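You operate a simulated robot arm through the tools that you are given. There is no shell and no other tool.

The job below is to be done with a simulated robot arm. You get a single attempt, and the scene is never put back.

Task
Lift the cup off the pantry crumbs, brush them into the dustpan and stand the cup back.
Fine: lay the brush down on the counter; the crumbs stay in the pan.

Only the result counts: the job must be done as asked and must still hold three seconds after the hand-in. Knocking over, shifting, dropping, spilling or breaking anything else fails it.

Robot
A 6-joint arm with a fingered hand, fixed in place. Base frame: the origin is at the foot of the arm, x ahead of it, y to its left, z up; the work surface is at about z = 0.8. Units: m, rad, N and s.
With the tool pointing down near the work surface it reaches from about 0.16 to 0.86 m from the base axis. Its first joint turns from -2.897 to 2.897 rad. Payload 5 kg.
The tool frame sits at the grasp point between the pads (the TCP): z along the fingers, y along the line on which they close. The tips reach 0.036 m beyond it. Largest opening 0.12 m; the body of the gripper starts 0.042 m behind the TCP. The gripper is a hand of 4 fingers: y runs from the thumb to the fingers, the wrist lies at [-0.019, -0.123, -0.211] in the tool frame, and closing takes about 1.5 s.
Orientation is that of the tool frame in the base frame, as [roll, pitch, yaw] about the fixed x, y, z axes, in that order (R = Rz(yaw) Ry(pitch) Rx(roll)). With the fingers straight down and the wrist toward the robot, the tool's x, y and z point along [0, 1, 0], [1, 0, 0] and [0, 0, -1] of the base frame.

Tools
- The arm moves only by the tool drive_tool. Its argument "increments" is text: rows parted by semicolons, each of 7 numbers parted by spaces: the finger opening in cm, from 0 to 12, then the shift along the tool's x, y, z in units of 25 mm (1.0 is 25 mm), then the turn, a rotation vector about the tool's x, y, z in units of 6 degrees (1.0 is 6 degrees). In form: jaw dx dy dz wx wy wz; .... A call has 1 to 20 rows; each row shifts and turns the commanded pose from where the row before left it, along the tool's axes as they then stand. A call with a number of a shift or a turn outside -1 to 1 is refused whole. A row lasts 0.2 s, in which the tool goes at most 0.05 m and 0.15 rad; a call with a longer step from one row to the next is refused whole, and so is a gripper value outside its range. Where a pose cannot be reached the arm comes as near as it can. A force on the tool above 40 N (or 10 N above the force at the start of the call, whichever is more), or a blocked arm, ends the call early, and 0.2 s more pass. The fingers move at their own pace (about 0.045 m/s each) and stop on an object; they squeeze with about 24 N. The grip force told is the motor's: it shows also when the fingers shut on nothing. Time passes only in rows, and 0.2 s behind the last, so rows that do not move let the fingers close. The reply holds the time, the measured pose of the TCP, the force on the tool along the base axes, the opening and the grip force, in the units named above and with some noise, with the torque about the TCP (base axes, N m) and any sound that the robot's microphone picked up.
- Cameras (640 x 400 px; columns grow to the right, rows downward): "scene" is fixed at [0.399, 0.6483, 1.3994]; the picture's right is [-0.99, -0.13, 0.00], its down [-0.08, 0.58, -0.81] and it looks along [0.10, -0.80, -0.59] (base axes); focal length 344 px, centre (320, 200). "wrist" rides on the gripper at [0.073, -0.101, -0.142] in the tool frame; the picture's right is [-0.79, 0.29, -0.54], its down [-0.56, -0.70, 0.44] and it looks along [-0.25, 0.65, 0.71] (tool axes); focal length 280 px, centre (320, 200). There is no depth. A picture from a camera that has moved, and an enlarged one, comes with that camera's place and axes in the base frame and with its lens. The place of the scene camera against the robot may be out by one fixed shift of up to 0.012 m in any direction.
- grab_frame(camera): a new picture of that camera. No time passes.
- move_column(by): slides the trunk up (or, below 0, down) by that many m; the arm rides with it, the base frame stays. It gives what a move gives, with no picture.
- set_grasp(shape): the hand has 4 fingers and takes this shape, open, in about a second: jaw (thumb against the fingers, like two jaws); tri (thumb and two fingers); tip (a fingertip pinch); poke (one finger out to press); point (the index stretched); flat (the hand flat); cup (the hand cupped); fist (a fist). The gripper value then closes the fingers along that shape, each until it touches; the sizes above hold for jaw. It gives what a move gives, with no picture.
- zoom(camera, box): a new picture of the part [left, top, right, bottom] of that camera's present view, enlarged. No time passes.
- close_job(): hands the job in; it is judged then, once.

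Nothing tells you positions but the pictures and the camera data. Unless the task says otherwise, let go and move clear before handing in.

The tools are called after "Emit:" by a JSON object that holds its "api" and its "payload". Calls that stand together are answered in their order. drive_tool: Moves the arm, as the interface text tells. Its arguments: {"type":"object","properties":{"increments":{"type":"string"}},"required":["increments"]} The other tools are called the same way: move_column (by) slides the trunk up or down; set_grasp (shape) gives the hand a shape; grab_frame (camera) takes a picture; zoom (camera, box) takes an enlarged picture of a part of a camera's view; close_job () hands the job in.

At the start:

```text
time_s: 0.0
tcp_pos: [0.7008, -0.1432, 1.0847]
tcp_rot: [-3.141, -0.002, 1.571]
ft_force: [-0.1, 0.3, -0.4]
torque: [-0.03, 0.03, -0.01]
opening: 0.1197
finger_force: 0.0
shape: jaw
trunk travel left (down, up): [-0.7, 0.14]
```

scene: 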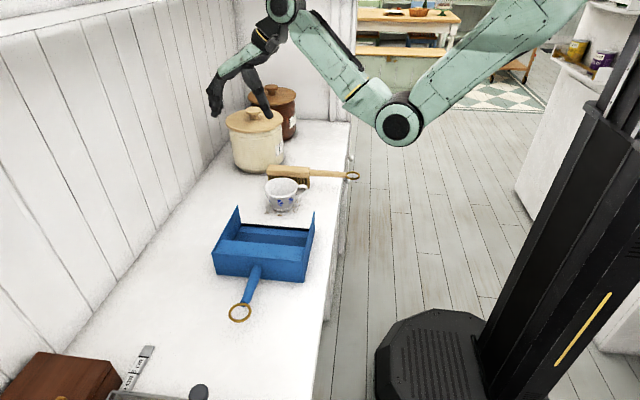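
wrist: 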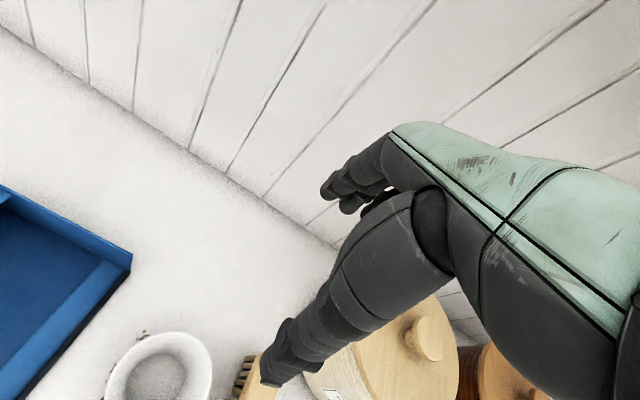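

I see a cup on a counter with crumbs around it, a brush behind it near two canisters, and a blue dustpan in front with its mouth toward the cup. I'll zoom in on these to locate them before moving.

Emit:
{"api": "zoom", "payload": {"camera": "scene", "box": [200, 150, 360, 250]}}

Emit:
{"api": "zoom", "payload": {"camera": "scene", "box": [190, 190, 350, 330]}}

Emit:
{"api": "zoom", "payload": {"camera": "wrist", "box": [0, 200, 320, 400]}}

```text
4.00 times, centred on (280, 200) of scene
camera zoom: at [0.399, 0.6483, 1.3994], right [-0.99, -0.13, 0.0], down [-0.08, 0.58, -0.81], along [0.1, -0.8, -0.59], focal length 1375 px, centre (480, 200)
```

zoom: 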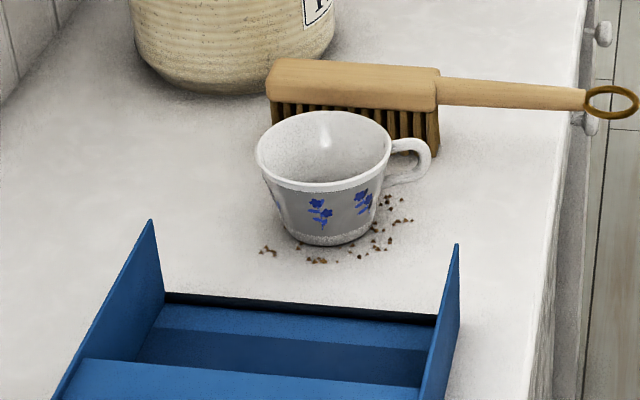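

```text
2.86 times, centred on (270, 260) of scene
camera zoom: at [0.399, 0.6483, 1.3994], right [-0.99, -0.13, 0.0], down [-0.08, 0.58, -0.81], along [0.1, -0.8, -0.59], focal length 982 px, centre (463, 29)
```

zoom: 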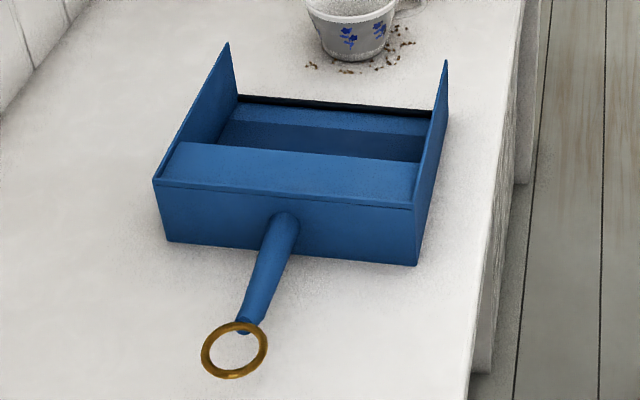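

```text
2.00 times, centred on (160, 300) of wrist
camera zoom: at [0.5989, -0.0703, 1.2281], right [0.29, -0.79, 0.54], down [-0.7, -0.56, -0.44], along [0.65, -0.25, -0.71], focal length 561 px, centre (640, 0)
```

zoom: 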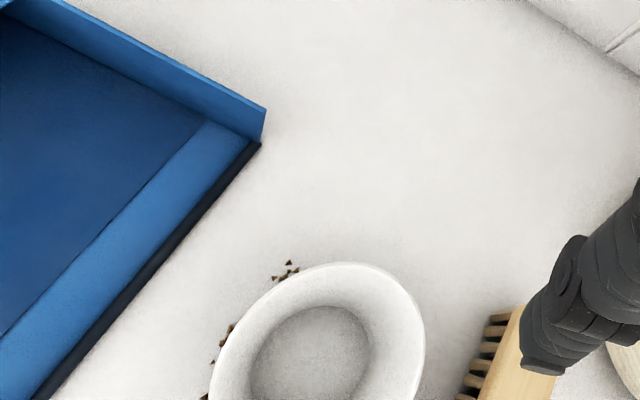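

The cup stands near (0.61, -0.13) with its handle toward the robot. The brush lies behind it at y ≈ -0.24, and the dustpan mouth is at y ≈ -0.03. I'll pull the hand back toward the robot so the wrist camera shows the cup, brush and pan lip.

Emit:
{"api": "drive_tool", "payload": {"increments": "12 0 -1 0 0 0 0;12 0 -1 0 0 0 0;12 0 -1 0 0 0 0;12 0 -1 0 0 0 0;12 0 -1 0 0 0 0;12 0 -1 0 0 0 0;12 0 -1 0 0 0 0;12 0 -1 0 0 0 0;12 0 -1 0 0 0 0;12 0 -1 0 0 0 0"}}

Emit:
{"api": "grab_frame", "payload": {"camera": "wrist"}}

Emit:
{"api": "grab_frame", "payload": {"camera": "scene"}}

```text
time_s: 2.2
tcp_pos: [0.4488, -0.1431, 1.0838]
tcp_rot: [3.138, 0.002, 1.571]
ft_force: [-0.3, 0.6, -0.2]
torque: [0.02, -0.03, 0.0]
opening: 0.1197
finger_force: 0.0
shape: jaw
trunk travel left (down, up): [-0.7, 0.14]
```

```text
taken
camera wrist: at [0.3466, -0.0701, 1.2258], right [0.29, -0.79, 0.54], down [-0.7, -0.56, -0.45], along [0.66, -0.25, -0.71], focal length 280 px, centre (320, 200)
```

wrist: 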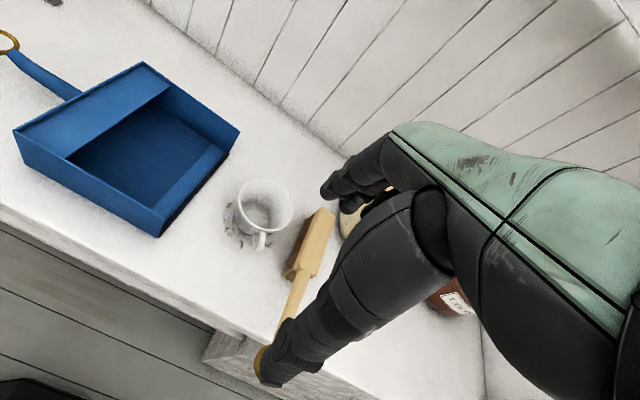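

```text
taken
```

scene: 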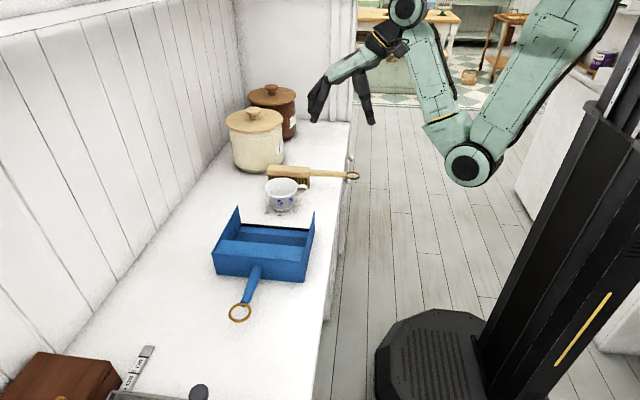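

Emit:
{"api": "zoom", "payload": {"camera": "wrist", "box": [180, 140, 340, 240]}}

Emit:
{"api": "zoom", "payload": {"camera": "wrist", "box": [0, 40, 260, 250]}}

Emit:
{"api": "zoom", "payload": {"camera": "wrist", "box": [230, 190, 390, 390]}}

Emit:
{"api": "zoom", "payload": {"camera": "scene", "box": [250, 150, 370, 220]}}

```text
4.00 times, centred on (260, 190) of wrist
camera zoom: at [0.3466, -0.0701, 1.2258], right [0.29, -0.79, 0.54], down [-0.7, -0.56, -0.45], along [0.66, -0.25, -0.71], focal length 1122 px, centre (560, 240)
```

zoom: 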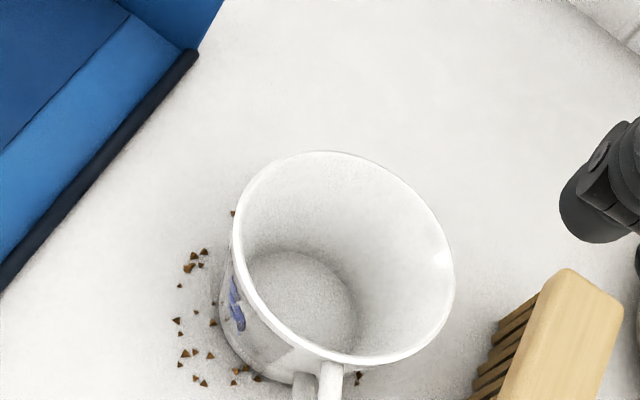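

```text
1.90 times, centred on (130, 145) of wrist
camera zoom: at [0.3466, -0.0701, 1.2258], right [0.29, -0.79, 0.54], down [-0.7, -0.56, -0.45], along [0.66, -0.25, -0.71], focal length 534 px, centre (682, 305)
```

zoom: 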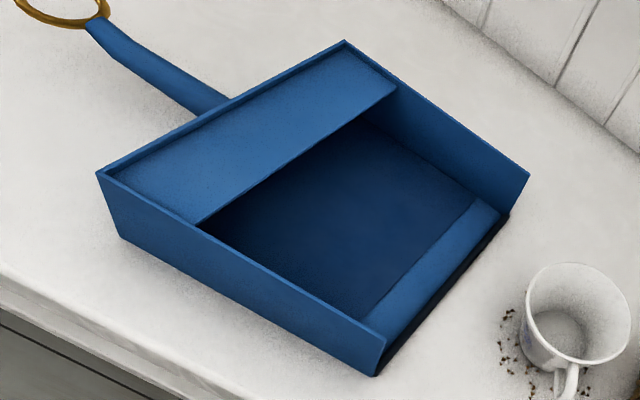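

```text
2.00 times, centred on (310, 290) of wrist
camera zoom: at [0.3466, -0.0701, 1.2258], right [0.29, -0.79, 0.54], down [-0.7, -0.56, -0.45], along [0.66, -0.25, -0.71], focal length 561 px, centre (340, 20)
```

zoom: 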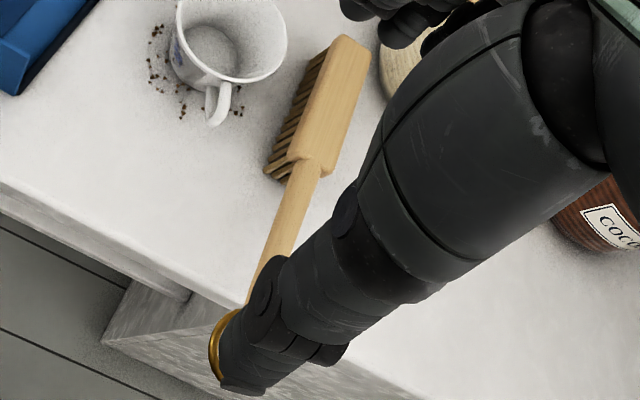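

```text
5.33 times, centred on (310, 185) of scene
camera zoom: at [0.399, 0.6483, 1.3994], right [-0.99, -0.13, 0.0], down [-0.08, 0.58, -0.81], along [0.1, -0.8, -0.59], focal length 1833 px, centre (373, 280)
```

zoom: 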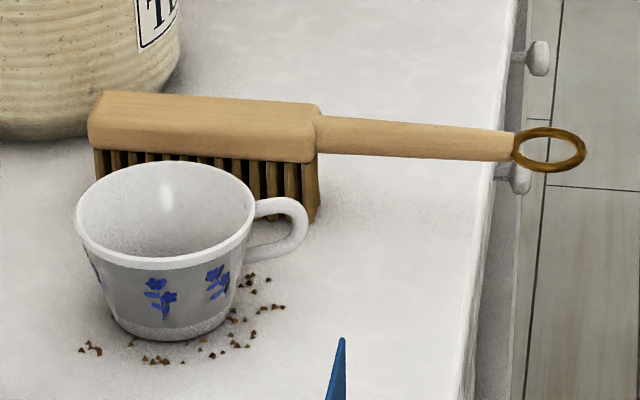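

The wrist view gives the cup centre at about (0.608, -0.118), the brush head at x 0.545–0.675, y ≈ -0.222, and the pan mouth at y ≈ -0.018. The wall at the pan's sides is about 6 cm high. I'll turn the hand a quarter turn so it closes along y, clear of the cup's handle.

Emit:
{"api": "drive_tool", "payload": {"increments": "12 0 0 0 0 0 1;12 0 0 0 0 0 1;12 0 0 0 0 0 1;12 0 0 0 0 0 1;12 0 0 0 0 0 1;12 0 0 0 0 0 1;12 0 0 0 0 0 1;12 0 0 0 0 0 1;12 0 0 0 0 0 1;12 0 0 0 0 0 1;12 0 0 0 0 0 1;12 0 0 0 0 0 1;12 0 0 0 0 0 1;12 0 0 0 0 0 1;12 0 0 0 0 0 1"}}

Emit:
{"api": "grab_frame", "payload": {"camera": "scene"}}

Emit:
{"api": "grab_frame", "payload": {"camera": "wrist"}}

```text
time_s: 5.4
tcp_pos: [0.4604, -0.1852, 0.9956]
tcp_rot: [3.139, -0.004, -0.001]
ft_force: [0.4, -0.1, 0.5]
torque: [-0.01, 0.02, 0.01]
opening: 0.1201
finger_force: 0.1
shape: jaw
out of reach, approached as far as the arm can: row 8, 9, 10, 11, 12, 13, 14, 15
trunk travel left (down, up): [-0.7, 0.14]
```

```text
taken
```

scene: 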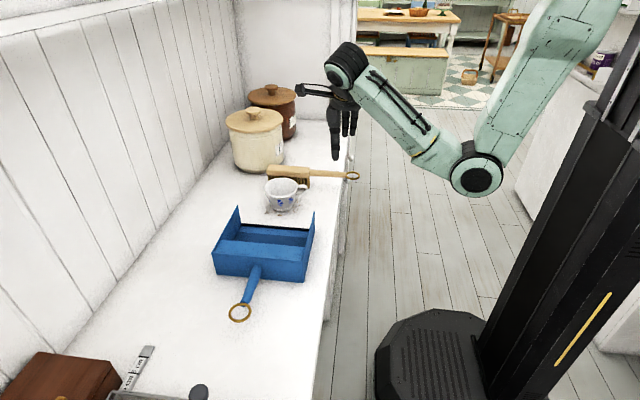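

```text
taken
camera wrist: at [0.5323, -0.0839, 1.1377], right [-0.79, -0.29, 0.54], down [-0.56, 0.7, -0.45], along [-0.25, -0.65, -0.71], focal length 280 px, centre (320, 200)
```

wrist: 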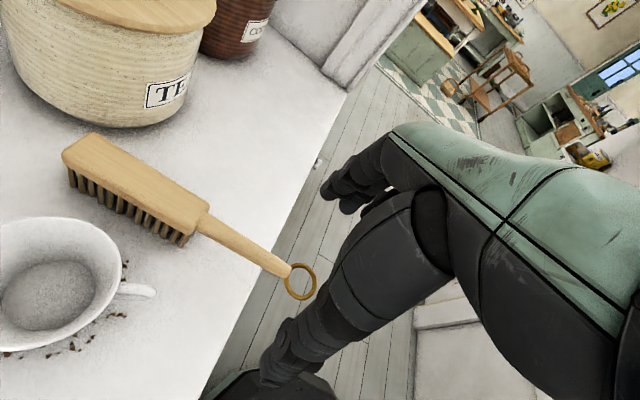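

The quarter turn is done, but the arm couldn't hold the height there and settled at z ≈ 0.996, touching nothing. I'll shift toward the cup in small steps and check that the pose follows.

Emit:
{"api": "drive_tool", "payload": {"increments": "12 0.5 0 0 0 0 0;12 0.5 0 0 0 0 0"}}

```text
time_s: 6.0
tcp_pos: [0.4852, -0.186, 0.9959]
tcp_rot: [-3.142, 0.001, 0.001]
ft_force: [-0.1, 0.5, -0.4]
torque: [-0.02, -0.01, -0.02]
opening: 0.1197
finger_force: 0.1
shape: jaw
trunk travel left (down, up): [-0.7, 0.14]
```

The command follows from the reached pose. I'll move over the cup at the current height.

Emit:
{"api": "drive_tool", "payload": {"increments": "12 0.82 -0.453 0 0 0 0;12 0.82 -0.453 0 0 0 0;12 0.82 -0.453 0 0 0 0;12 0.82 -0.453 0 0 0 0;12 0.82 -0.453 0 0 0 0;12 0.82 -0.453 0 0 0 0"}}

Emit:
{"api": "grab_frame", "payload": {"camera": "wrist"}}

Emit:
{"api": "zoom", "payload": {"camera": "scene", "box": [200, 50, 400, 250]}}

```text
time_s: 7.4
tcp_pos: [0.6078, -0.1173, 0.9962]
tcp_rot: [3.141, 0.0, 0.0]
ft_force: [0.3, -0.3, -0.1]
torque: [-0.02, 0.01, 0.0]
opening: 0.1196
finger_force: 0.1
shape: jaw
trunk travel left (down, up): [-0.7, 0.14]
```

```text
taken
camera wrist: at [0.6814, -0.0162, 1.1387], right [-0.79, -0.29, 0.54], down [-0.56, 0.7, -0.44], along [-0.25, -0.65, -0.71], focal length 280 px, centre (320, 200)
```

wrist: 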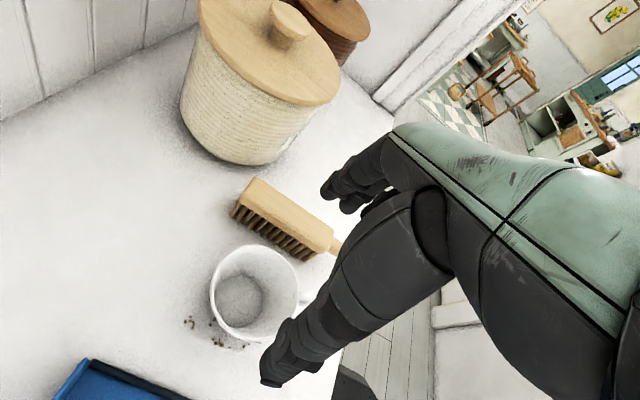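

```text
2.00 times, centred on (300, 150) of scene
camera zoom: at [0.399, 0.6483, 1.3994], right [-0.99, -0.13, 0.0], down [-0.08, 0.58, -0.81], along [0.1, -0.8, -0.59], focal length 687 px, centre (360, 300)
```

zoom: 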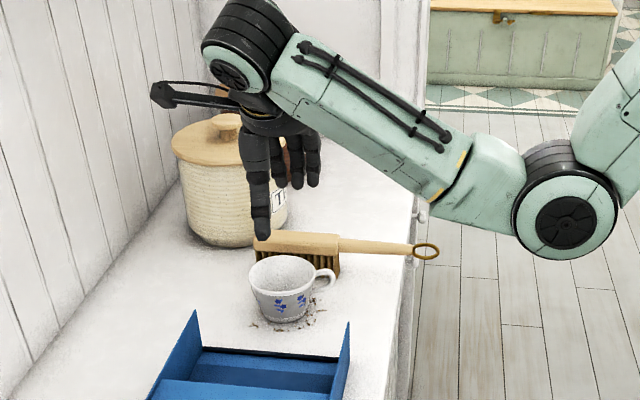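

The hand is centred over the cup to within a few millimetres, with the thumb toward the pan and the fingers between cup and brush. I'll descend around it with the fingers wide open.

Emit:
{"api": "drive_tool", "payload": {"increments": "12 0.04 0 0.846 0 0 0;12 0 0 0.846 0 0 0;12 0 0 0.846 0 0 0;12 0 0 0.846 0 0 0;12 0 0 0.846 0 0 0;12 0 0 0.846 0 0 0;12 0 0 0.6 0 0 0"}}

Emit:
{"api": "grab_frame", "payload": {"camera": "wrist"}}

Emit:
{"api": "zoom", "payload": {"camera": "scene", "box": [220, 120, 380, 220]}}

```text
time_s: 9.0
tcp_pos: [0.6089, -0.1174, 0.8536]
tcp_rot: [-3.141, -0.002, 0.001]
ft_force: [0.3, 0.7, 2.7]
torque: [0.0, -0.03, 0.01]
opening: 0.1197
finger_force: 0.1
shape: jaw
trunk travel left (down, up): [-0.7, 0.14]
```

```text
taken
camera wrist: at [0.6815, -0.0169, 0.9966], right [-0.79, -0.29, 0.54], down [-0.56, 0.7, -0.44], along [-0.25, -0.65, -0.71], focal length 280 px, centre (320, 200)
```

wrist: 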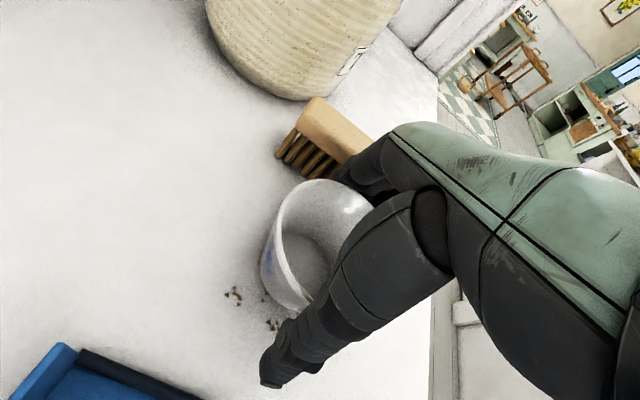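

```text
4.00 times, centred on (300, 170) of scene
camera zoom: at [0.399, 0.6483, 1.3994], right [-0.99, -0.13, 0.0], down [-0.08, 0.58, -0.81], along [0.1, -0.8, -0.59], focal length 1375 px, centre (400, 320)
```

zoom: 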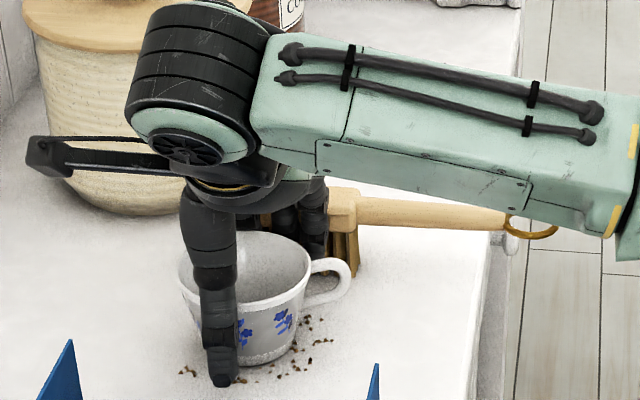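

The fingers straddle the cup and the brush hasn't moved. There's a small upward force of 2.7 N, so I'll hold one row to see whether it's real contact.

Emit:
{"api": "drive_tool", "payload": {"increments": "12 0 0 0 0 0 0;12 0 0 0 0 0 0"}}

Emit:
{"api": "zoom", "payload": {"camera": "wrist", "box": [220, 80, 420, 400]}}

```text
time_s: 9.6
tcp_pos: [0.6096, -0.1176, 0.8529]
tcp_rot: [3.14, 0.0, 0.001]
ft_force: [0.0, 0.3, 0.9]
torque: [0.01, -0.05, 0.0]
opening: 0.1197
finger_force: 0.0
shape: jaw
trunk travel left (down, up): [-0.7, 0.14]
```

```text
1.25 times, centred on (320, 240) of wrist
camera zoom: at [0.6814, -0.0169, 0.9966], right [-0.79, -0.29, 0.54], down [-0.56, 0.7, -0.44], along [-0.25, -0.65, -0.71], focal length 350 px, centre (320, 150)
```

zoom: 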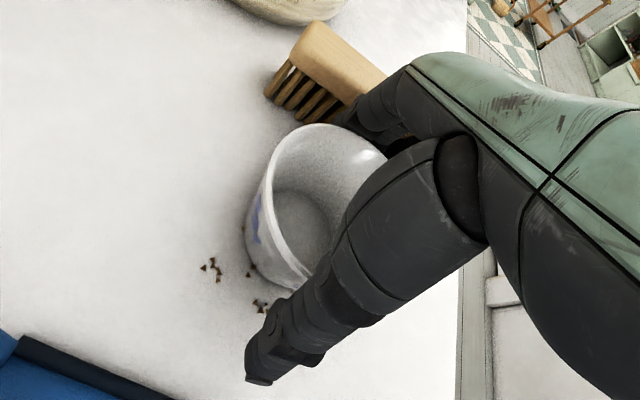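

The force died away, so it was only the deceleration. I'll close the hand on the cup.

Emit:
{"api": "drive_tool", "payload": {"increments": "10 0 0 0 0 0 0;9 0 0 0 0 0 0;8 0 0 0 0 0 0;7 0 0 0 0 0 0;6 0 0 0 0 0 0;6 0 0 0 0 0 0;6 0 0 0 0 0 0;6 0 0 0 0 0 0"}}

Emit:
{"api": "zoom", "payload": {"camera": "scene", "box": [220, 120, 380, 220]}}

Emit:
{"api": "grab_frame", "payload": {"camera": "wrist"}}

```text
time_s: 11.4
tcp_pos: [0.6084, -0.1179, 0.854]
tcp_rot: [-3.141, -0.001, 0.0]
ft_force: [-1.0, 0.2, 0.4]
torque: [0.05, 0.09, -0.04]
opening: 0.0933
finger_force: 24.5
shape: jaw
trunk travel left (down, up): [-0.7, 0.14]
```

```text
4.00 times, centred on (300, 170) of scene
camera zoom: at [0.399, 0.6483, 1.3994], right [-0.99, -0.13, 0.0], down [-0.08, 0.58, -0.81], along [0.1, -0.8, -0.59], focal length 1375 px, centre (400, 320)
```

zoom: 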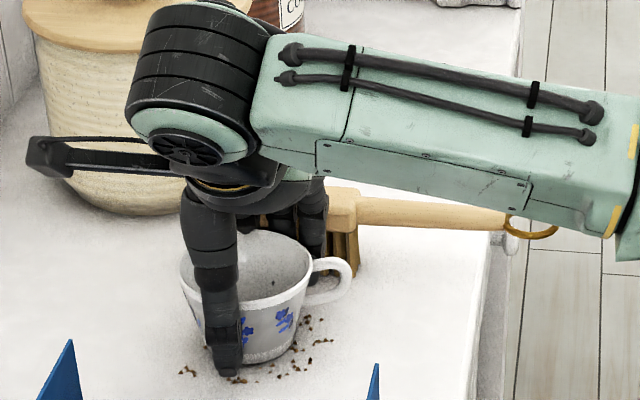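

```text
taken
camera wrist: at [0.6814, -0.0169, 0.9964], right [-0.79, -0.29, 0.54], down [-0.56, 0.7, -0.44], along [-0.25, -0.65, -0.71], focal length 280 px, centre (320, 200)
```

wrist: 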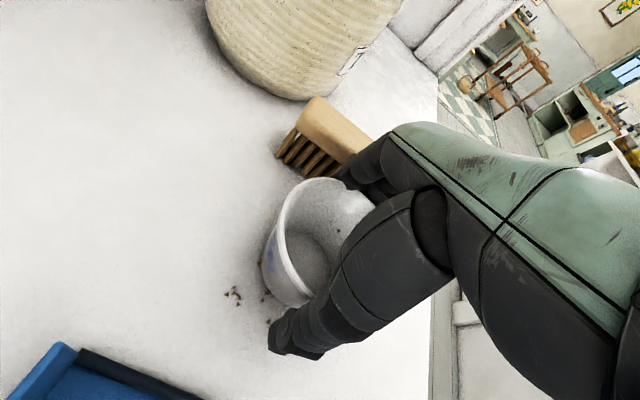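

The cup is held with 24.5 N at a 93 mm opening. I see small dark specks inside the cup that weren't there before, so I'll check them before lifting.

Emit:
{"api": "zoom", "payload": {"camera": "wrist", "box": [220, 160, 380, 320]}}

Emit:
{"api": "zoom", "payload": {"camera": "scene", "box": [255, 170, 315, 220]}}

```text
2.50 times, centred on (300, 240) of wrist
camera zoom: at [0.6814, -0.0169, 0.9964], right [-0.79, -0.29, 0.54], down [-0.56, 0.7, -0.44], along [-0.25, -0.65, -0.71], focal length 701 px, centre (370, 100)
```

zoom: 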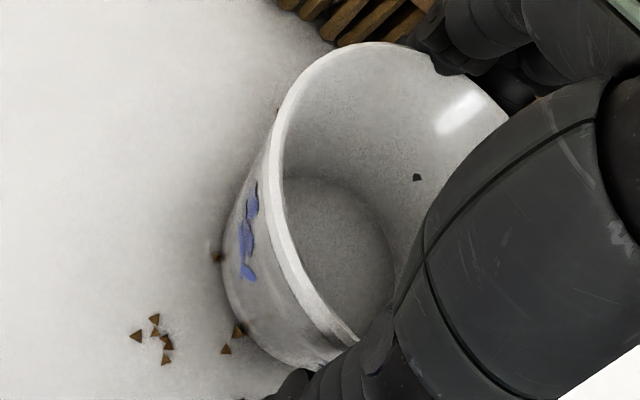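

```text
8.00 times, centred on (285, 195) of scene
camera zoom: at [0.399, 0.6483, 1.3994], right [-0.99, -0.13, 0.0], down [-0.08, 0.58, -0.81], along [0.1, -0.8, -0.59], focal length 2749 px, centre (600, 240)
```

zoom: 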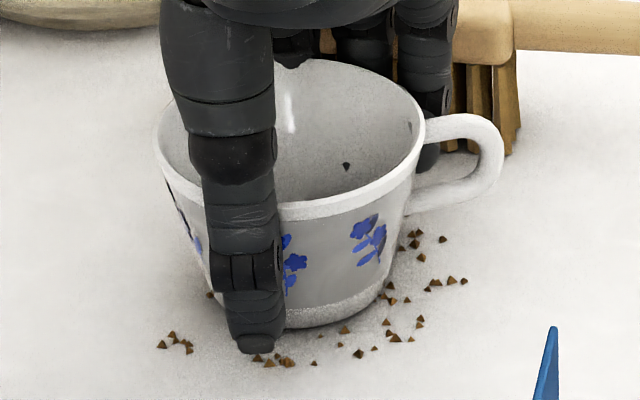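

The speck is only a fingertip showing through the cup wall. The crumbs are still on the counter, so I'll lift the cup gently.

Emit:
{"api": "drive_tool", "payload": {"increments": "6 0 0 -0.3 0 0 0;6 0 0 -0.5 0 0 0;6 0 0 -0.6 0 0 0;6 0 0 -0.6 0 0 0;6 0 0 -0.6 0 0 0;6 0 0 -0.4 0 0 0;6 0 0 -0.2 0 0 0;6 0 0 0 0 0 0"}}

Emit:
{"api": "zoom", "payload": {"camera": "scene", "box": [220, 100, 380, 240]}}

Emit:
{"api": "grab_frame", "payload": {"camera": "wrist"}}

```text
time_s: 13.2
tcp_pos: [0.6098, -0.1171, 0.9336]
tcp_rot: [3.141, -0.001, -0.002]
ft_force: [0.3, -1.0, -1.7]
torque: [-0.01, -0.02, 0.0]
opening: 0.0935
finger_force: 23.7
shape: jaw
trunk travel left (down, up): [-0.7, 0.14]
```

```text
2.86 times, centred on (300, 170) of scene
camera zoom: at [0.399, 0.6483, 1.3994], right [-0.99, -0.13, 0.0], down [-0.08, 0.58, -0.81], along [0.1, -0.8, -0.59], focal length 982 px, centre (377, 286)
```

zoom: 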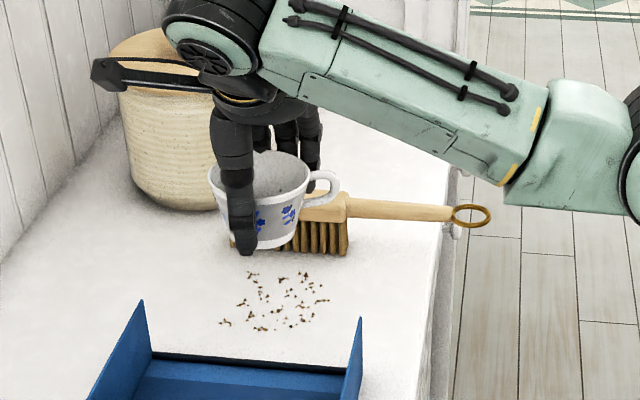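

```text
taken
camera wrist: at [0.6825, -0.0161, 1.0768], right [-0.79, -0.29, 0.54], down [-0.56, 0.7, -0.44], along [-0.25, -0.65, -0.71], focal length 280 px, centre (320, 200)
```

wrist: 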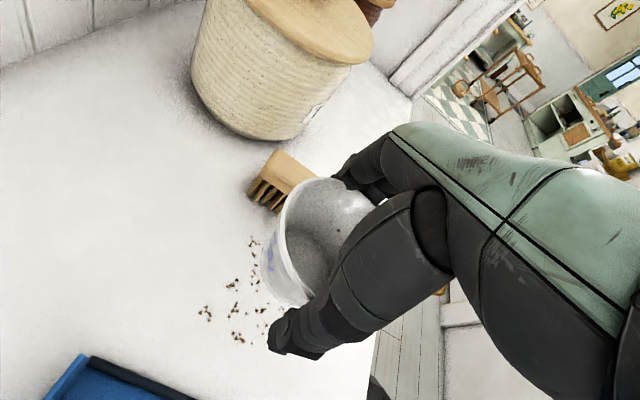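

The cup is up and upright; the crumbs lie at x ≈ 0.55–0.65, y ≈ -0.17 to -0.07. I'll carry it toward the wall side to park it near (0.775, -0.12), checking reach as I go.

Emit:
{"api": "drive_tool", "payload": {"increments": "6 0.5 0 0 0 0 0;6 0.7 0 0 0 0 0;6 0.7 0 0 0 0 0;6 0.6 0 0 0 0 0;6 0.4 0 0 0 0 0"}}

```text
time_s: 14.4
tcp_pos: [0.6817, -0.1189, 0.9338]
tcp_rot: [-3.14, 0.001, 0.0]
ft_force: [-0.4, 0.1, -1.7]
torque: [0.02, 0.02, 0.0]
opening: 0.0932
finger_force: 24.4
shape: jaw
trunk travel left (down, up): [-0.7, 0.14]
```

Emit:
{"api": "drive_tool", "payload": {"increments": "6 0.5 0 0 0 0 0;6 0.6 0 0 0 0 0;6 0.6 0 0 0 0 0;6 0.3 0 0 0 0 0"}}

Emit:
{"api": "grab_frame", "payload": {"camera": "scene"}}

Emit:
{"api": "grab_frame", "payload": {"camera": "wrist"}}

```text
time_s: 15.4
tcp_pos: [0.7331, -0.116, 0.9312]
tcp_rot: [-3.14, 0.0, 0.0]
ft_force: [0.4, -0.2, -1.7]
torque: [0.02, -0.03, 0.03]
opening: 0.0933
finger_force: 24.3
shape: jaw
trunk travel left (down, up): [-0.7, 0.14]
```

```text
taken
```

scene: 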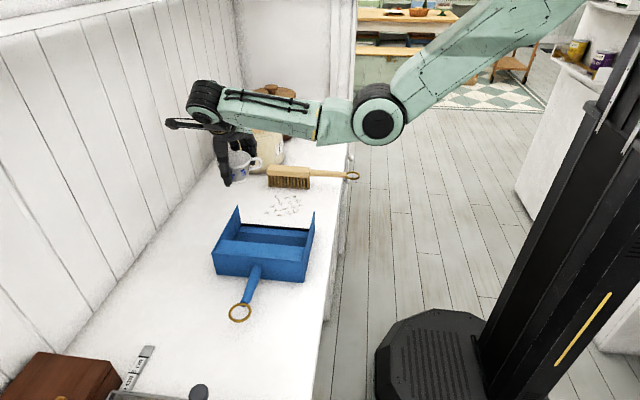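

```text
taken
camera wrist: at [0.8056, -0.0158, 1.0752], right [-0.79, -0.29, 0.54], down [-0.56, 0.7, -0.44], along [-0.25, -0.65, -0.71], focal length 280 px, centre (320, 200)
```

wrist: 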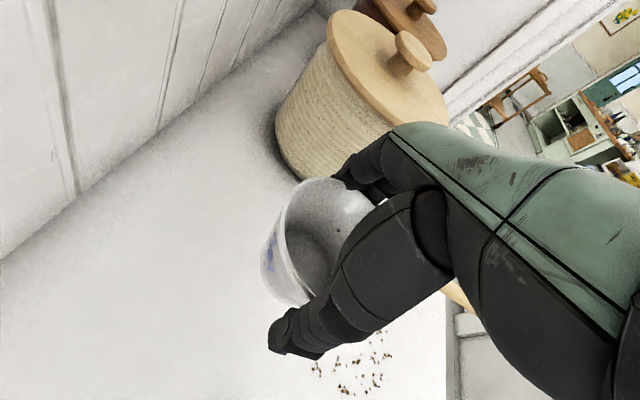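

The parking spot is still clear, with the wall at x ≈ 0.907. I'll go a bit farther to x ≈ 0.77, then lower to just above the original height.

Emit:
{"api": "drive_tool", "payload": {"increments": "6 0.5 0 0 0 0 0;6 0.6 0 0 0 0 0;6 0.4 0 0 0 0 0;6 0 0 0 0 0 0;6 0 0 0.5 0 0 0;6 0 0 0.6 0 0 0;6 0 0 0.6 0 0 0;6 0 0 0.5 0 0 0;6 0 0 0.4 0 0 0;6 0 0 0.2 0 0 0;6 0 0 0.1 0 0 0"}}

Emit:
{"api": "zoom", "payload": {"camera": "scene", "box": [170, 100, 330, 220]}}

```text
time_s: 17.8
tcp_pos: [0.7663, -0.1157, 0.8635]
tcp_rot: [3.14, 0.0, 0.0]
ft_force: [0.3, 0.4, -1.5]
torque: [0.0, -0.03, 0.0]
opening: 0.0933
finger_force: 23.8
shape: jaw
out of reach, approached as far as the arm can: row 11
trunk travel left (down, up): [-0.7, 0.14]
```

```text
3.33 times, centred on (250, 160) of scene
camera zoom: at [0.399, 0.6483, 1.3994], right [-0.99, -0.13, 0.0], down [-0.08, 0.58, -0.81], along [0.1, -0.8, -0.59], focal length 1146 px, centre (553, 333)
```

zoom: 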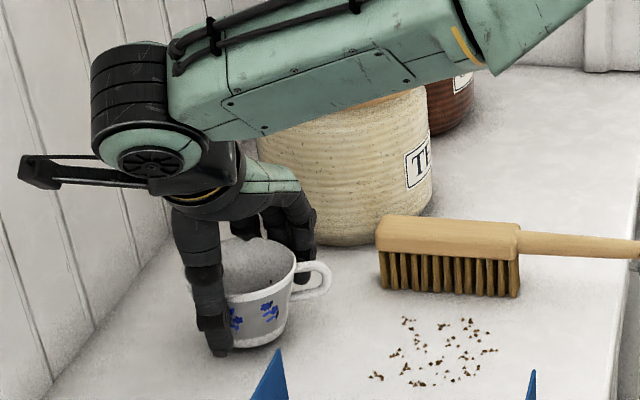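

Reach ran out 9 mm above the counter here, with the cup still level in the hand. Lowering the trunk slightly will bring it straight down.

Emit:
{"api": "move_column", "payload": {"by": -0.007}}

Emit:
{"api": "zoom", "payload": {"camera": "scene", "box": [210, 140, 270, 200]}}

```text
time_s: 18.4
tcp_pos: [0.7649, -0.1171, 0.8564]
tcp_rot: [-3.14, -0.001, 0.0]
ft_force: [0.0, 0.3, -1.5]
torque: [0.02, -0.02, 0.0]
opening: 0.0934
finger_force: 23.7
shape: jaw
trunk travel left (down, up): [-0.693, 0.147]
```

```text
6.67 times, centred on (240, 170) of scene
camera zoom: at [0.399, 0.6483, 1.3994], right [-0.99, -0.13, 0.0], down [-0.08, 0.58, -0.81], along [0.1, -0.8, -0.59], focal length 2291 px, centre (853, 400)
```

zoom: 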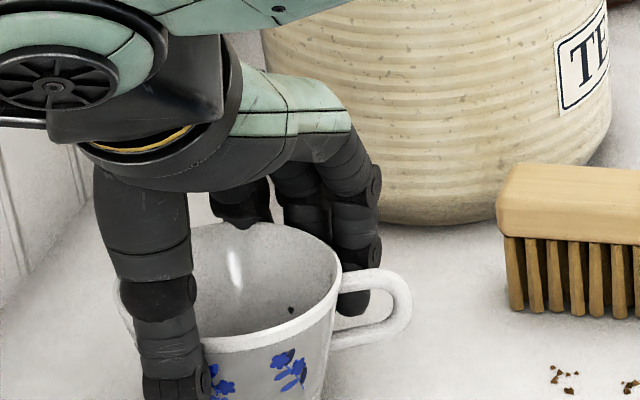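

The trunk move works smoothly. I'll lower the last 2–3 mm in small steps and watch for contact.

Emit:
{"api": "move_column", "payload": {"by": -0.002}}

Emit:
{"api": "zoom", "payload": {"camera": "scene", "box": [210, 150, 290, 210]}}

```text
time_s: 18.9
tcp_pos: [0.7651, -0.1167, 0.8534]
tcp_rot: [-3.14, 0.0, -0.001]
ft_force: [0.5, -0.1, -0.5]
torque: [-0.01, 0.01, 0.01]
opening: 0.0936
finger_force: 23.6
shape: jaw
trunk travel left (down, up): [-0.691, 0.149]
```

```text
6.67 times, centred on (250, 180) of scene
camera zoom: at [0.399, 0.6483, 1.3994], right [-0.99, -0.13, 0.0], down [-0.08, 0.58, -0.81], along [0.1, -0.8, -0.59], focal length 2291 px, centre (787, 333)
```

zoom: 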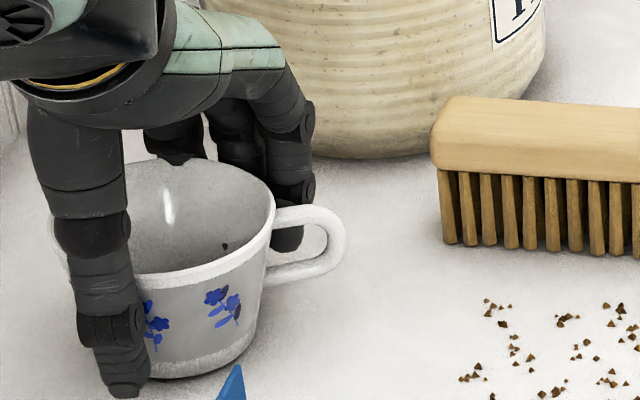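

The load dropped from -1.5 to -0.5 N, so the cup has landed. I'll open the hand.

Emit:
{"api": "drive_tool", "payload": {"increments": "9.6 0 0 0 0 0 0;10 0 0 0 0 0 0;10.5 0 0 0 0 0 0;11 0 0 0 0 0 0;11.5 0 0 0 0 0 0;12 0 0 0 0 0 0;12 0 0 0 0 0 0"}}

Emit:
{"api": "zoom", "payload": {"camera": "scene", "box": [210, 150, 290, 210]}}

Emit:
{"api": "grab_frame", "payload": {"camera": "wrist"}}

```text
time_s: 20.5
tcp_pos: [0.7646, -0.1171, 0.8548]
tcp_rot: [3.141, -0.001, 0.0]
ft_force: [0.1, -0.8, 2.1]
torque: [-0.09, -0.02, 0.02]
opening: 0.1199
finger_force: 0.0
shape: jaw
trunk travel left (down, up): [-0.691, 0.149]
```

```text
6.67 times, centred on (250, 180) of scene
camera zoom: at [0.399, 0.6483, 1.3994], right [-0.99, -0.13, 0.0], down [-0.08, 0.58, -0.81], along [0.1, -0.8, -0.59], focal length 2291 px, centre (787, 333)
```

zoom: 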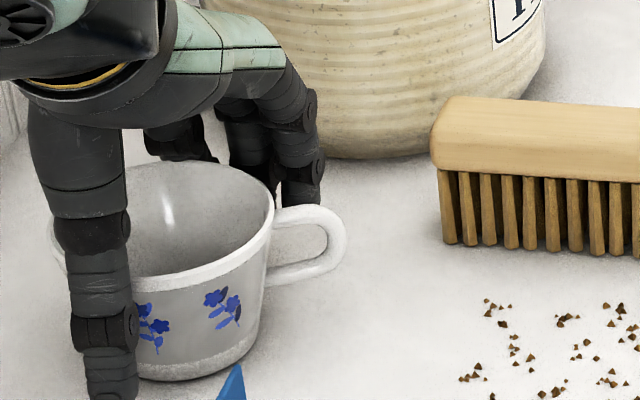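

```text
taken
camera wrist: at [0.8379, -0.0159, 0.9971], right [-0.79, -0.29, 0.54], down [-0.56, 0.7, -0.44], along [-0.25, -0.65, -0.71], focal length 280 px, centre (320, 200)
```

wrist: 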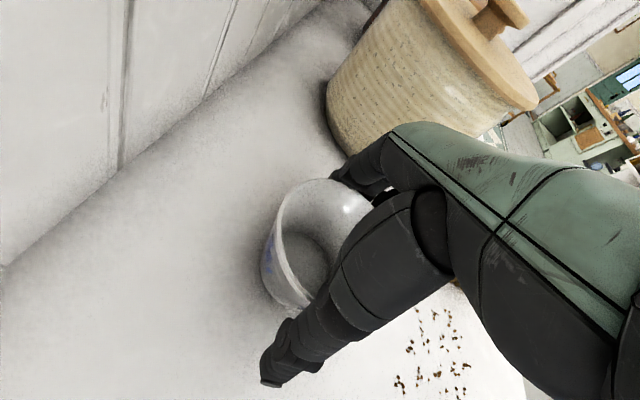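

The cup stands free and didn't move. I'll re-read the force once before rising, since it shows 2 N.

Emit:
{"api": "drive_tool", "payload": {"increments": "12 0 0 0 0 0 0;12 0 0 0 0 0 0"}}

```text
time_s: 21.1
tcp_pos: [0.7663, -0.1169, 0.8539]
tcp_rot: [3.141, 0.0, -0.001]
ft_force: [0.5, -1.0, 2.3]
torque: [-0.08, -0.03, 0.01]
opening: 0.1199
finger_force: 0.1
shape: jaw
trunk travel left (down, up): [-0.691, 0.149]
```

There's a steady light contact, probably the back fingers resting on the rim from above. I'll ease up a few millimetres and slightly away from the rim, then check the force again.

Emit:
{"api": "drive_tool", "payload": {"increments": "12 0 0.05 -0.1 0 0 0;12 0 0.05 -0.1 0 0 0"}}

Emit:
{"api": "zoom", "payload": {"camera": "scene", "box": [210, 150, 290, 210]}}

```text
time_s: 21.7
tcp_pos: [0.7653, -0.1192, 0.8584]
tcp_rot: [-3.141, 0.0, 0.0]
ft_force: [-0.5, -0.3, 1.1]
torque: [-0.02, 0.01, 0.02]
opening: 0.1198
finger_force: 0.1
shape: jaw
trunk travel left (down, up): [-0.691, 0.149]
```

```text
6.67 times, centred on (250, 180) of scene
camera zoom: at [0.399, 0.6483, 1.3994], right [-0.99, -0.13, 0.0], down [-0.08, 0.58, -0.81], along [0.1, -0.8, -0.59], focal length 2291 px, centre (787, 333)
```

zoom: 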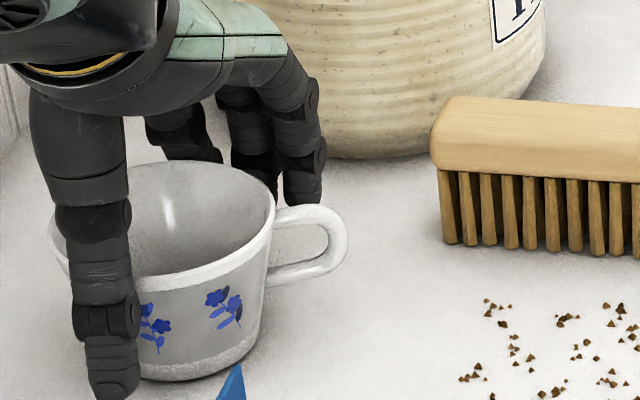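

Contact is clearing and the cup stayed put. I'll rise the rest of the way.

Emit:
{"api": "drive_tool", "payload": {"increments": "12 0 0 -0.2 0 0 0;12 0 0 -0.4 0 0 0;12 0 0 -0.6 0 0 0;12 0 0 -0.8 0 0 0;12 0 0 -0.8 0 0 0;12 0 0 -0.8 0 0 0;12 0 0 -0.4 0 0 0"}}

Emit:
{"api": "grab_frame", "payload": {"camera": "scene"}}

Emit:
{"api": "grab_frame", "payload": {"camera": "wrist"}}

```text
time_s: 23.3
tcp_pos: [0.7645, -0.1193, 0.9596]
tcp_rot: [-3.141, 0.0, 0.001]
ft_force: [0.1, 0.3, -0.4]
torque: [-0.02, -0.02, 0.0]
opening: 0.1196
finger_force: 0.1
shape: jaw
trunk travel left (down, up): [-0.691, 0.149]
```

```text
taken
```

scene: 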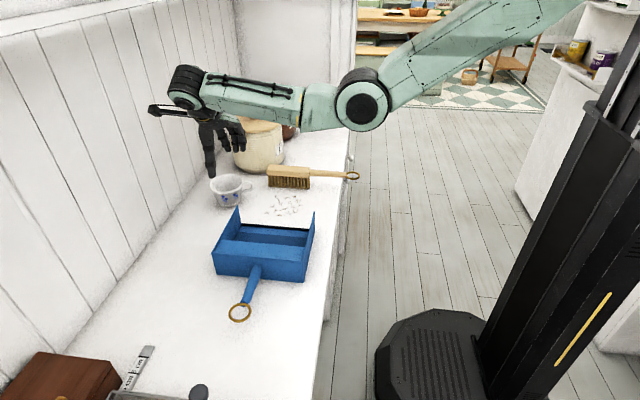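

```text
taken
camera wrist: at [0.837, -0.017, 1.1027], right [-0.79, -0.29, 0.54], down [-0.56, 0.7, -0.44], along [-0.25, -0.65, -0.71], focal length 280 px, centre (320, 200)
```

wrist: 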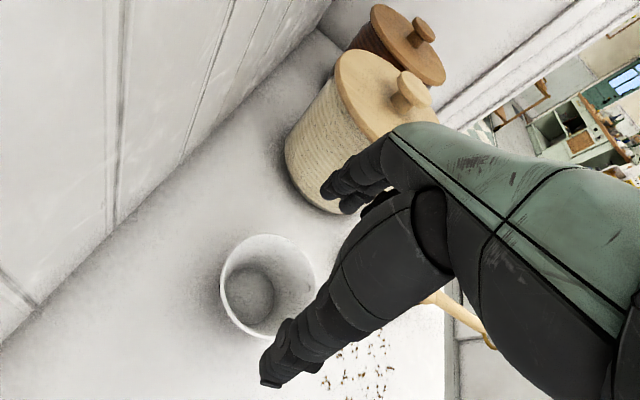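

The cup is parked upright near (0.766, -0.117). Next is the brush: I'll back off along -x, then move over the brush head with the hand partly closed so it stays clear of the canister.

Emit:
{"api": "drive_tool", "payload": {"increments": "12 -0.5 0 0 0 0 0;11 -0.8 0 0 0 0 0;10 -0.9 0 0 0 0 0;9 -0.9 0 0 0 0 0;8 -0.9 0 0 0 0 0;8 -0.9 0 0 0 0 0;8 -0.9 0 0 0 0 0;8 -0.66 0 0 0 0 0;8 0 0.6 0 0 0 0;8 0 0.8 0 0 0 0;8 0 0.8 0 0 0 0;8 0 0.8 0 0 0 0;8 0 0.7 0 0 0 0;8 0 0.4 0 0 0 0"}}

Emit:
{"api": "grab_frame", "payload": {"camera": "scene"}}

Emit:
{"api": "grab_frame", "payload": {"camera": "wrist"}}

```text
time_s: 26.3
tcp_pos: [0.6047, -0.2238, 0.9584]
tcp_rot: [3.14, 0.0, 0.0]
ft_force: [-1.1, 1.1, 0.1]
torque: [0.01, 0.0, 0.05]
opening: 0.0806
finger_force: 0.2
shape: jaw
trunk travel left (down, up): [-0.691, 0.149]
```

```text
taken
```

scene: 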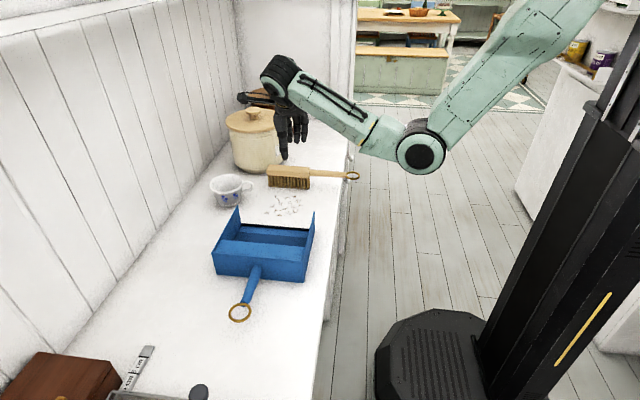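

```text
taken
camera wrist: at [0.6769, -0.1212, 1.1009], right [-0.79, -0.29, 0.54], down [-0.56, 0.7, -0.44], along [-0.25, -0.65, -0.71], focal length 280 px, centre (320, 200)
```

wrist: 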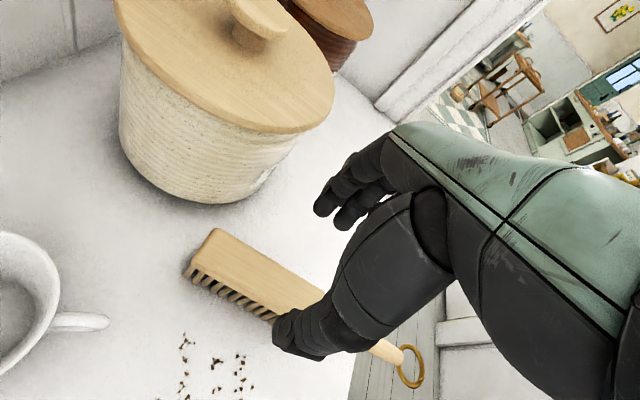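

Emit:
{"api": "zoom", "payload": {"camera": "wrist", "box": [160, 200, 360, 400]}}

Emit:
{"api": "zoom", "payload": {"camera": "scene", "box": [240, 110, 370, 210]}}

```text
2.00 times, centred on (260, 300) of wrist
camera zoom: at [0.6769, -0.1212, 1.1009], right [-0.79, -0.29, 0.54], down [-0.56, 0.7, -0.44], along [-0.25, -0.65, -0.71], focal length 561 px, centre (440, 0)
```

zoom: 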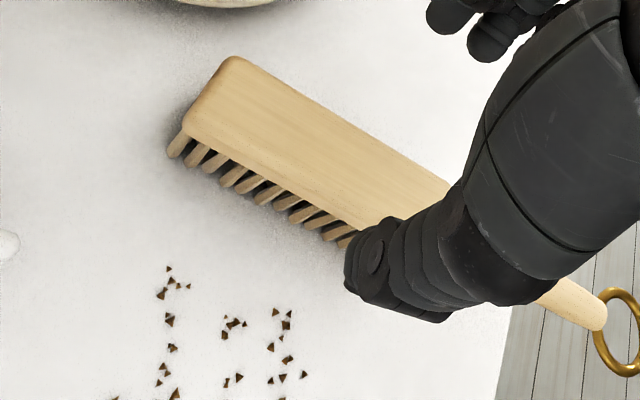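

```text
4.00 times, centred on (305, 160) of scene
camera zoom: at [0.399, 0.6483, 1.3994], right [-0.99, -0.13, 0.0], down [-0.08, 0.58, -0.81], along [0.1, -0.8, -0.59], focal length 1375 px, centre (380, 360)
```

zoom: 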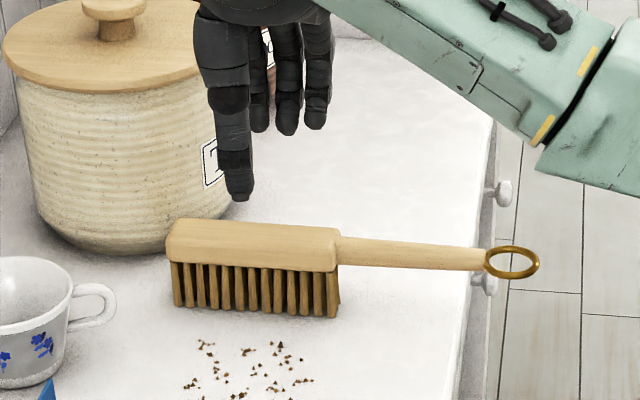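

The brush head centre is at y ≈ -0.221, wood top z ≈ 0.864, aligned with x, and the hand sits right over it. I'll descend to grip the wooden block.

Emit:
{"api": "drive_tool", "payload": {"increments": "8 0 -0.08 0.6 0 0 0;8 0 0 0.8 0 0 0;8 0 0 0.8 0 0 0;8 0 0 0.8 0 0 0;8 0 0 0.6 0 0 0;8 0 0 0.3 0 0 0;8 0 0 0.2 0 0 0;8 0 0 0 0 0 0"}}

Emit:
{"api": "zoom", "payload": {"camera": "scene", "box": [240, 110, 370, 210]}}

Emit:
{"api": "grab_frame", "payload": {"camera": "wrist"}}

```text
time_s: 28.1
tcp_pos: [0.6044, -0.2193, 0.8557]
tcp_rot: [3.14, -0.002, 0.0]
ft_force: [0.5, -0.4, 0.2]
torque: [0.05, -0.03, -0.02]
opening: 0.0805
finger_force: 0.0
shape: jaw
trunk travel left (down, up): [-0.691, 0.149]
```

```text
4.00 times, centred on (305, 160) of scene
camera zoom: at [0.399, 0.6483, 1.3994], right [-0.99, -0.13, 0.0], down [-0.08, 0.58, -0.81], along [0.1, -0.8, -0.59], focal length 1375 px, centre (380, 360)
```

zoom: 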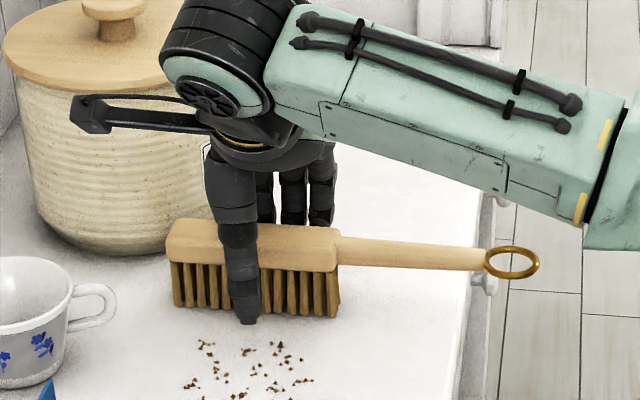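

```text
taken
camera wrist: at [0.6766, -0.1189, 0.9992], right [-0.79, -0.29, 0.54], down [-0.56, 0.7, -0.44], along [-0.25, -0.65, -0.71], focal length 280 px, centre (320, 200)
```

wrist: 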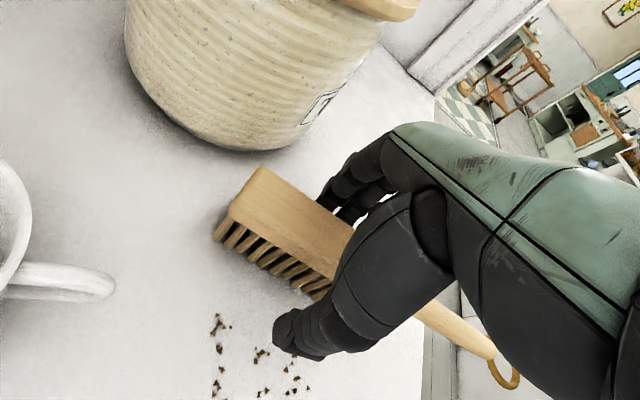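

The thumb and fingers straddle the head cleanly. I'll close on the wood.

Emit:
{"api": "drive_tool", "payload": {"increments": "7 0 0 0 0 0 0;6 0 0 0 0 0 0;5 0 0 0 0 0 0;4 0 0 0 0 0 0;3 0 0 0 0 0 0;2 0 0 0 0 0 0;1 0 0 0 0 0 0;0 0 0 0 0 0 0;0 0 0 0 0 0 0;0 0 0 0 0 0 0"}}

Emit:
{"api": "zoom", "payload": {"camera": "scene", "box": [240, 130, 370, 220]}}

Emit:
{"api": "grab_frame", "payload": {"camera": "wrist"}}

```text
time_s: 30.3
tcp_pos: [0.6037, -0.2205, 0.8566]
tcp_rot: [-3.14, 0.001, -0.001]
ft_force: [0.0, -0.4, 0.2]
torque: [0.02, -0.02, 0.02]
opening: 0.0291
finger_force: 24.0
shape: jaw
trunk travel left (down, up): [-0.691, 0.149]
```

```text
4.44 times, centred on (305, 175) of scene
camera zoom: at [0.399, 0.6483, 1.3994], right [-0.99, -0.13, 0.0], down [-0.08, 0.58, -0.81], along [0.1, -0.8, -0.59], focal length 1527 px, centre (387, 311)
```

zoom: 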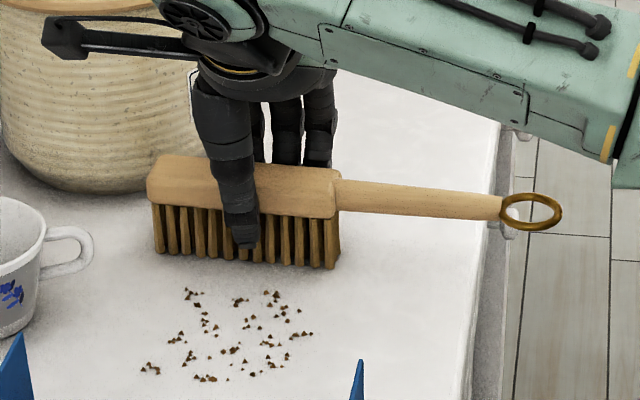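

```text
taken
camera wrist: at [0.6768, -0.119, 0.9993], right [-0.79, -0.29, 0.54], down [-0.56, 0.7, -0.44], along [-0.25, -0.65, -0.71], focal length 280 px, centre (320, 200)
```

wrist: 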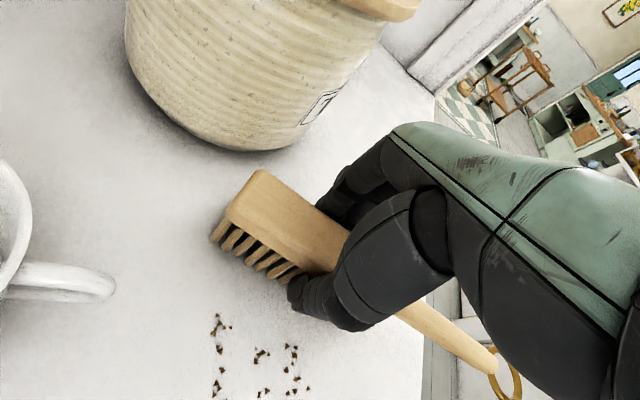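

The brush is held firmly at a 29 mm opening with the bristles still on the counter. I'll shift it 8 mm toward the robot to cover all the crumbs, then sweep slowly toward the pan.

Emit:
{"api": "drive_tool", "payload": {"increments": "0 -0.16 0 0 0 0 0;0 -0.16 0 0 0 0 0;0 0 -0.3 0 0 0 0;0 0 -0.4 0 0 0 0;0 0 -0.4 0 0 0 0;0 0 -0.4 0 0 0 0;0 0 -0.4 0 0 0 0;0 0 -0.4 0 0 0 0;0 0 -0.4 0 0 0 0;0 0 -0.3 0 0 0 0"}}

Emit:
{"api": "zoom", "payload": {"camera": "scene", "box": [230, 150, 350, 240]}}

Emit:
{"api": "grab_frame", "payload": {"camera": "wrist"}}

```text
time_s: 32.5
tcp_pos: [0.5968, -0.1441, 0.8555]
tcp_rot: [-3.141, -0.001, 0.0]
ft_force: [0.1, 0.2, 0.0]
torque: [-0.01, 0.0, 0.01]
opening: 0.0289
finger_force: 23.8
shape: jaw
trunk travel left (down, up): [-0.691, 0.149]
```

```text
4.44 times, centred on (290, 195) of scene
camera zoom: at [0.399, 0.6483, 1.3994], right [-0.99, -0.13, 0.0], down [-0.08, 0.58, -0.81], along [0.1, -0.8, -0.59], focal length 1527 px, centre (453, 222)
```

zoom: 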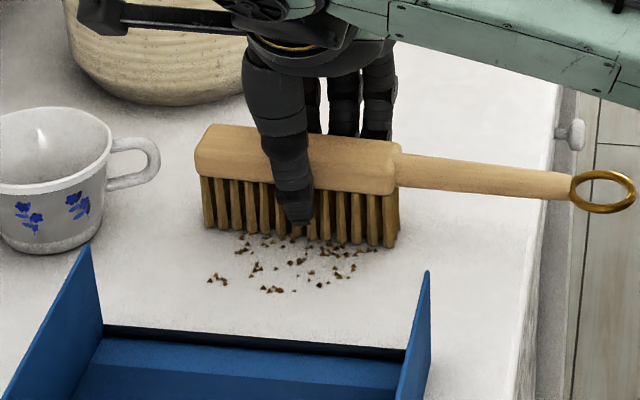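

```text
taken
camera wrist: at [0.6689, -0.0428, 0.9997], right [-0.79, -0.29, 0.54], down [-0.56, 0.7, -0.44], along [-0.25, -0.65, -0.71], focal length 280 px, centre (320, 200)
```

wrist: 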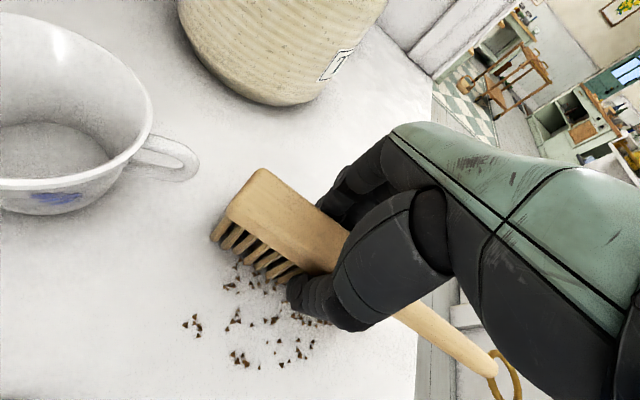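

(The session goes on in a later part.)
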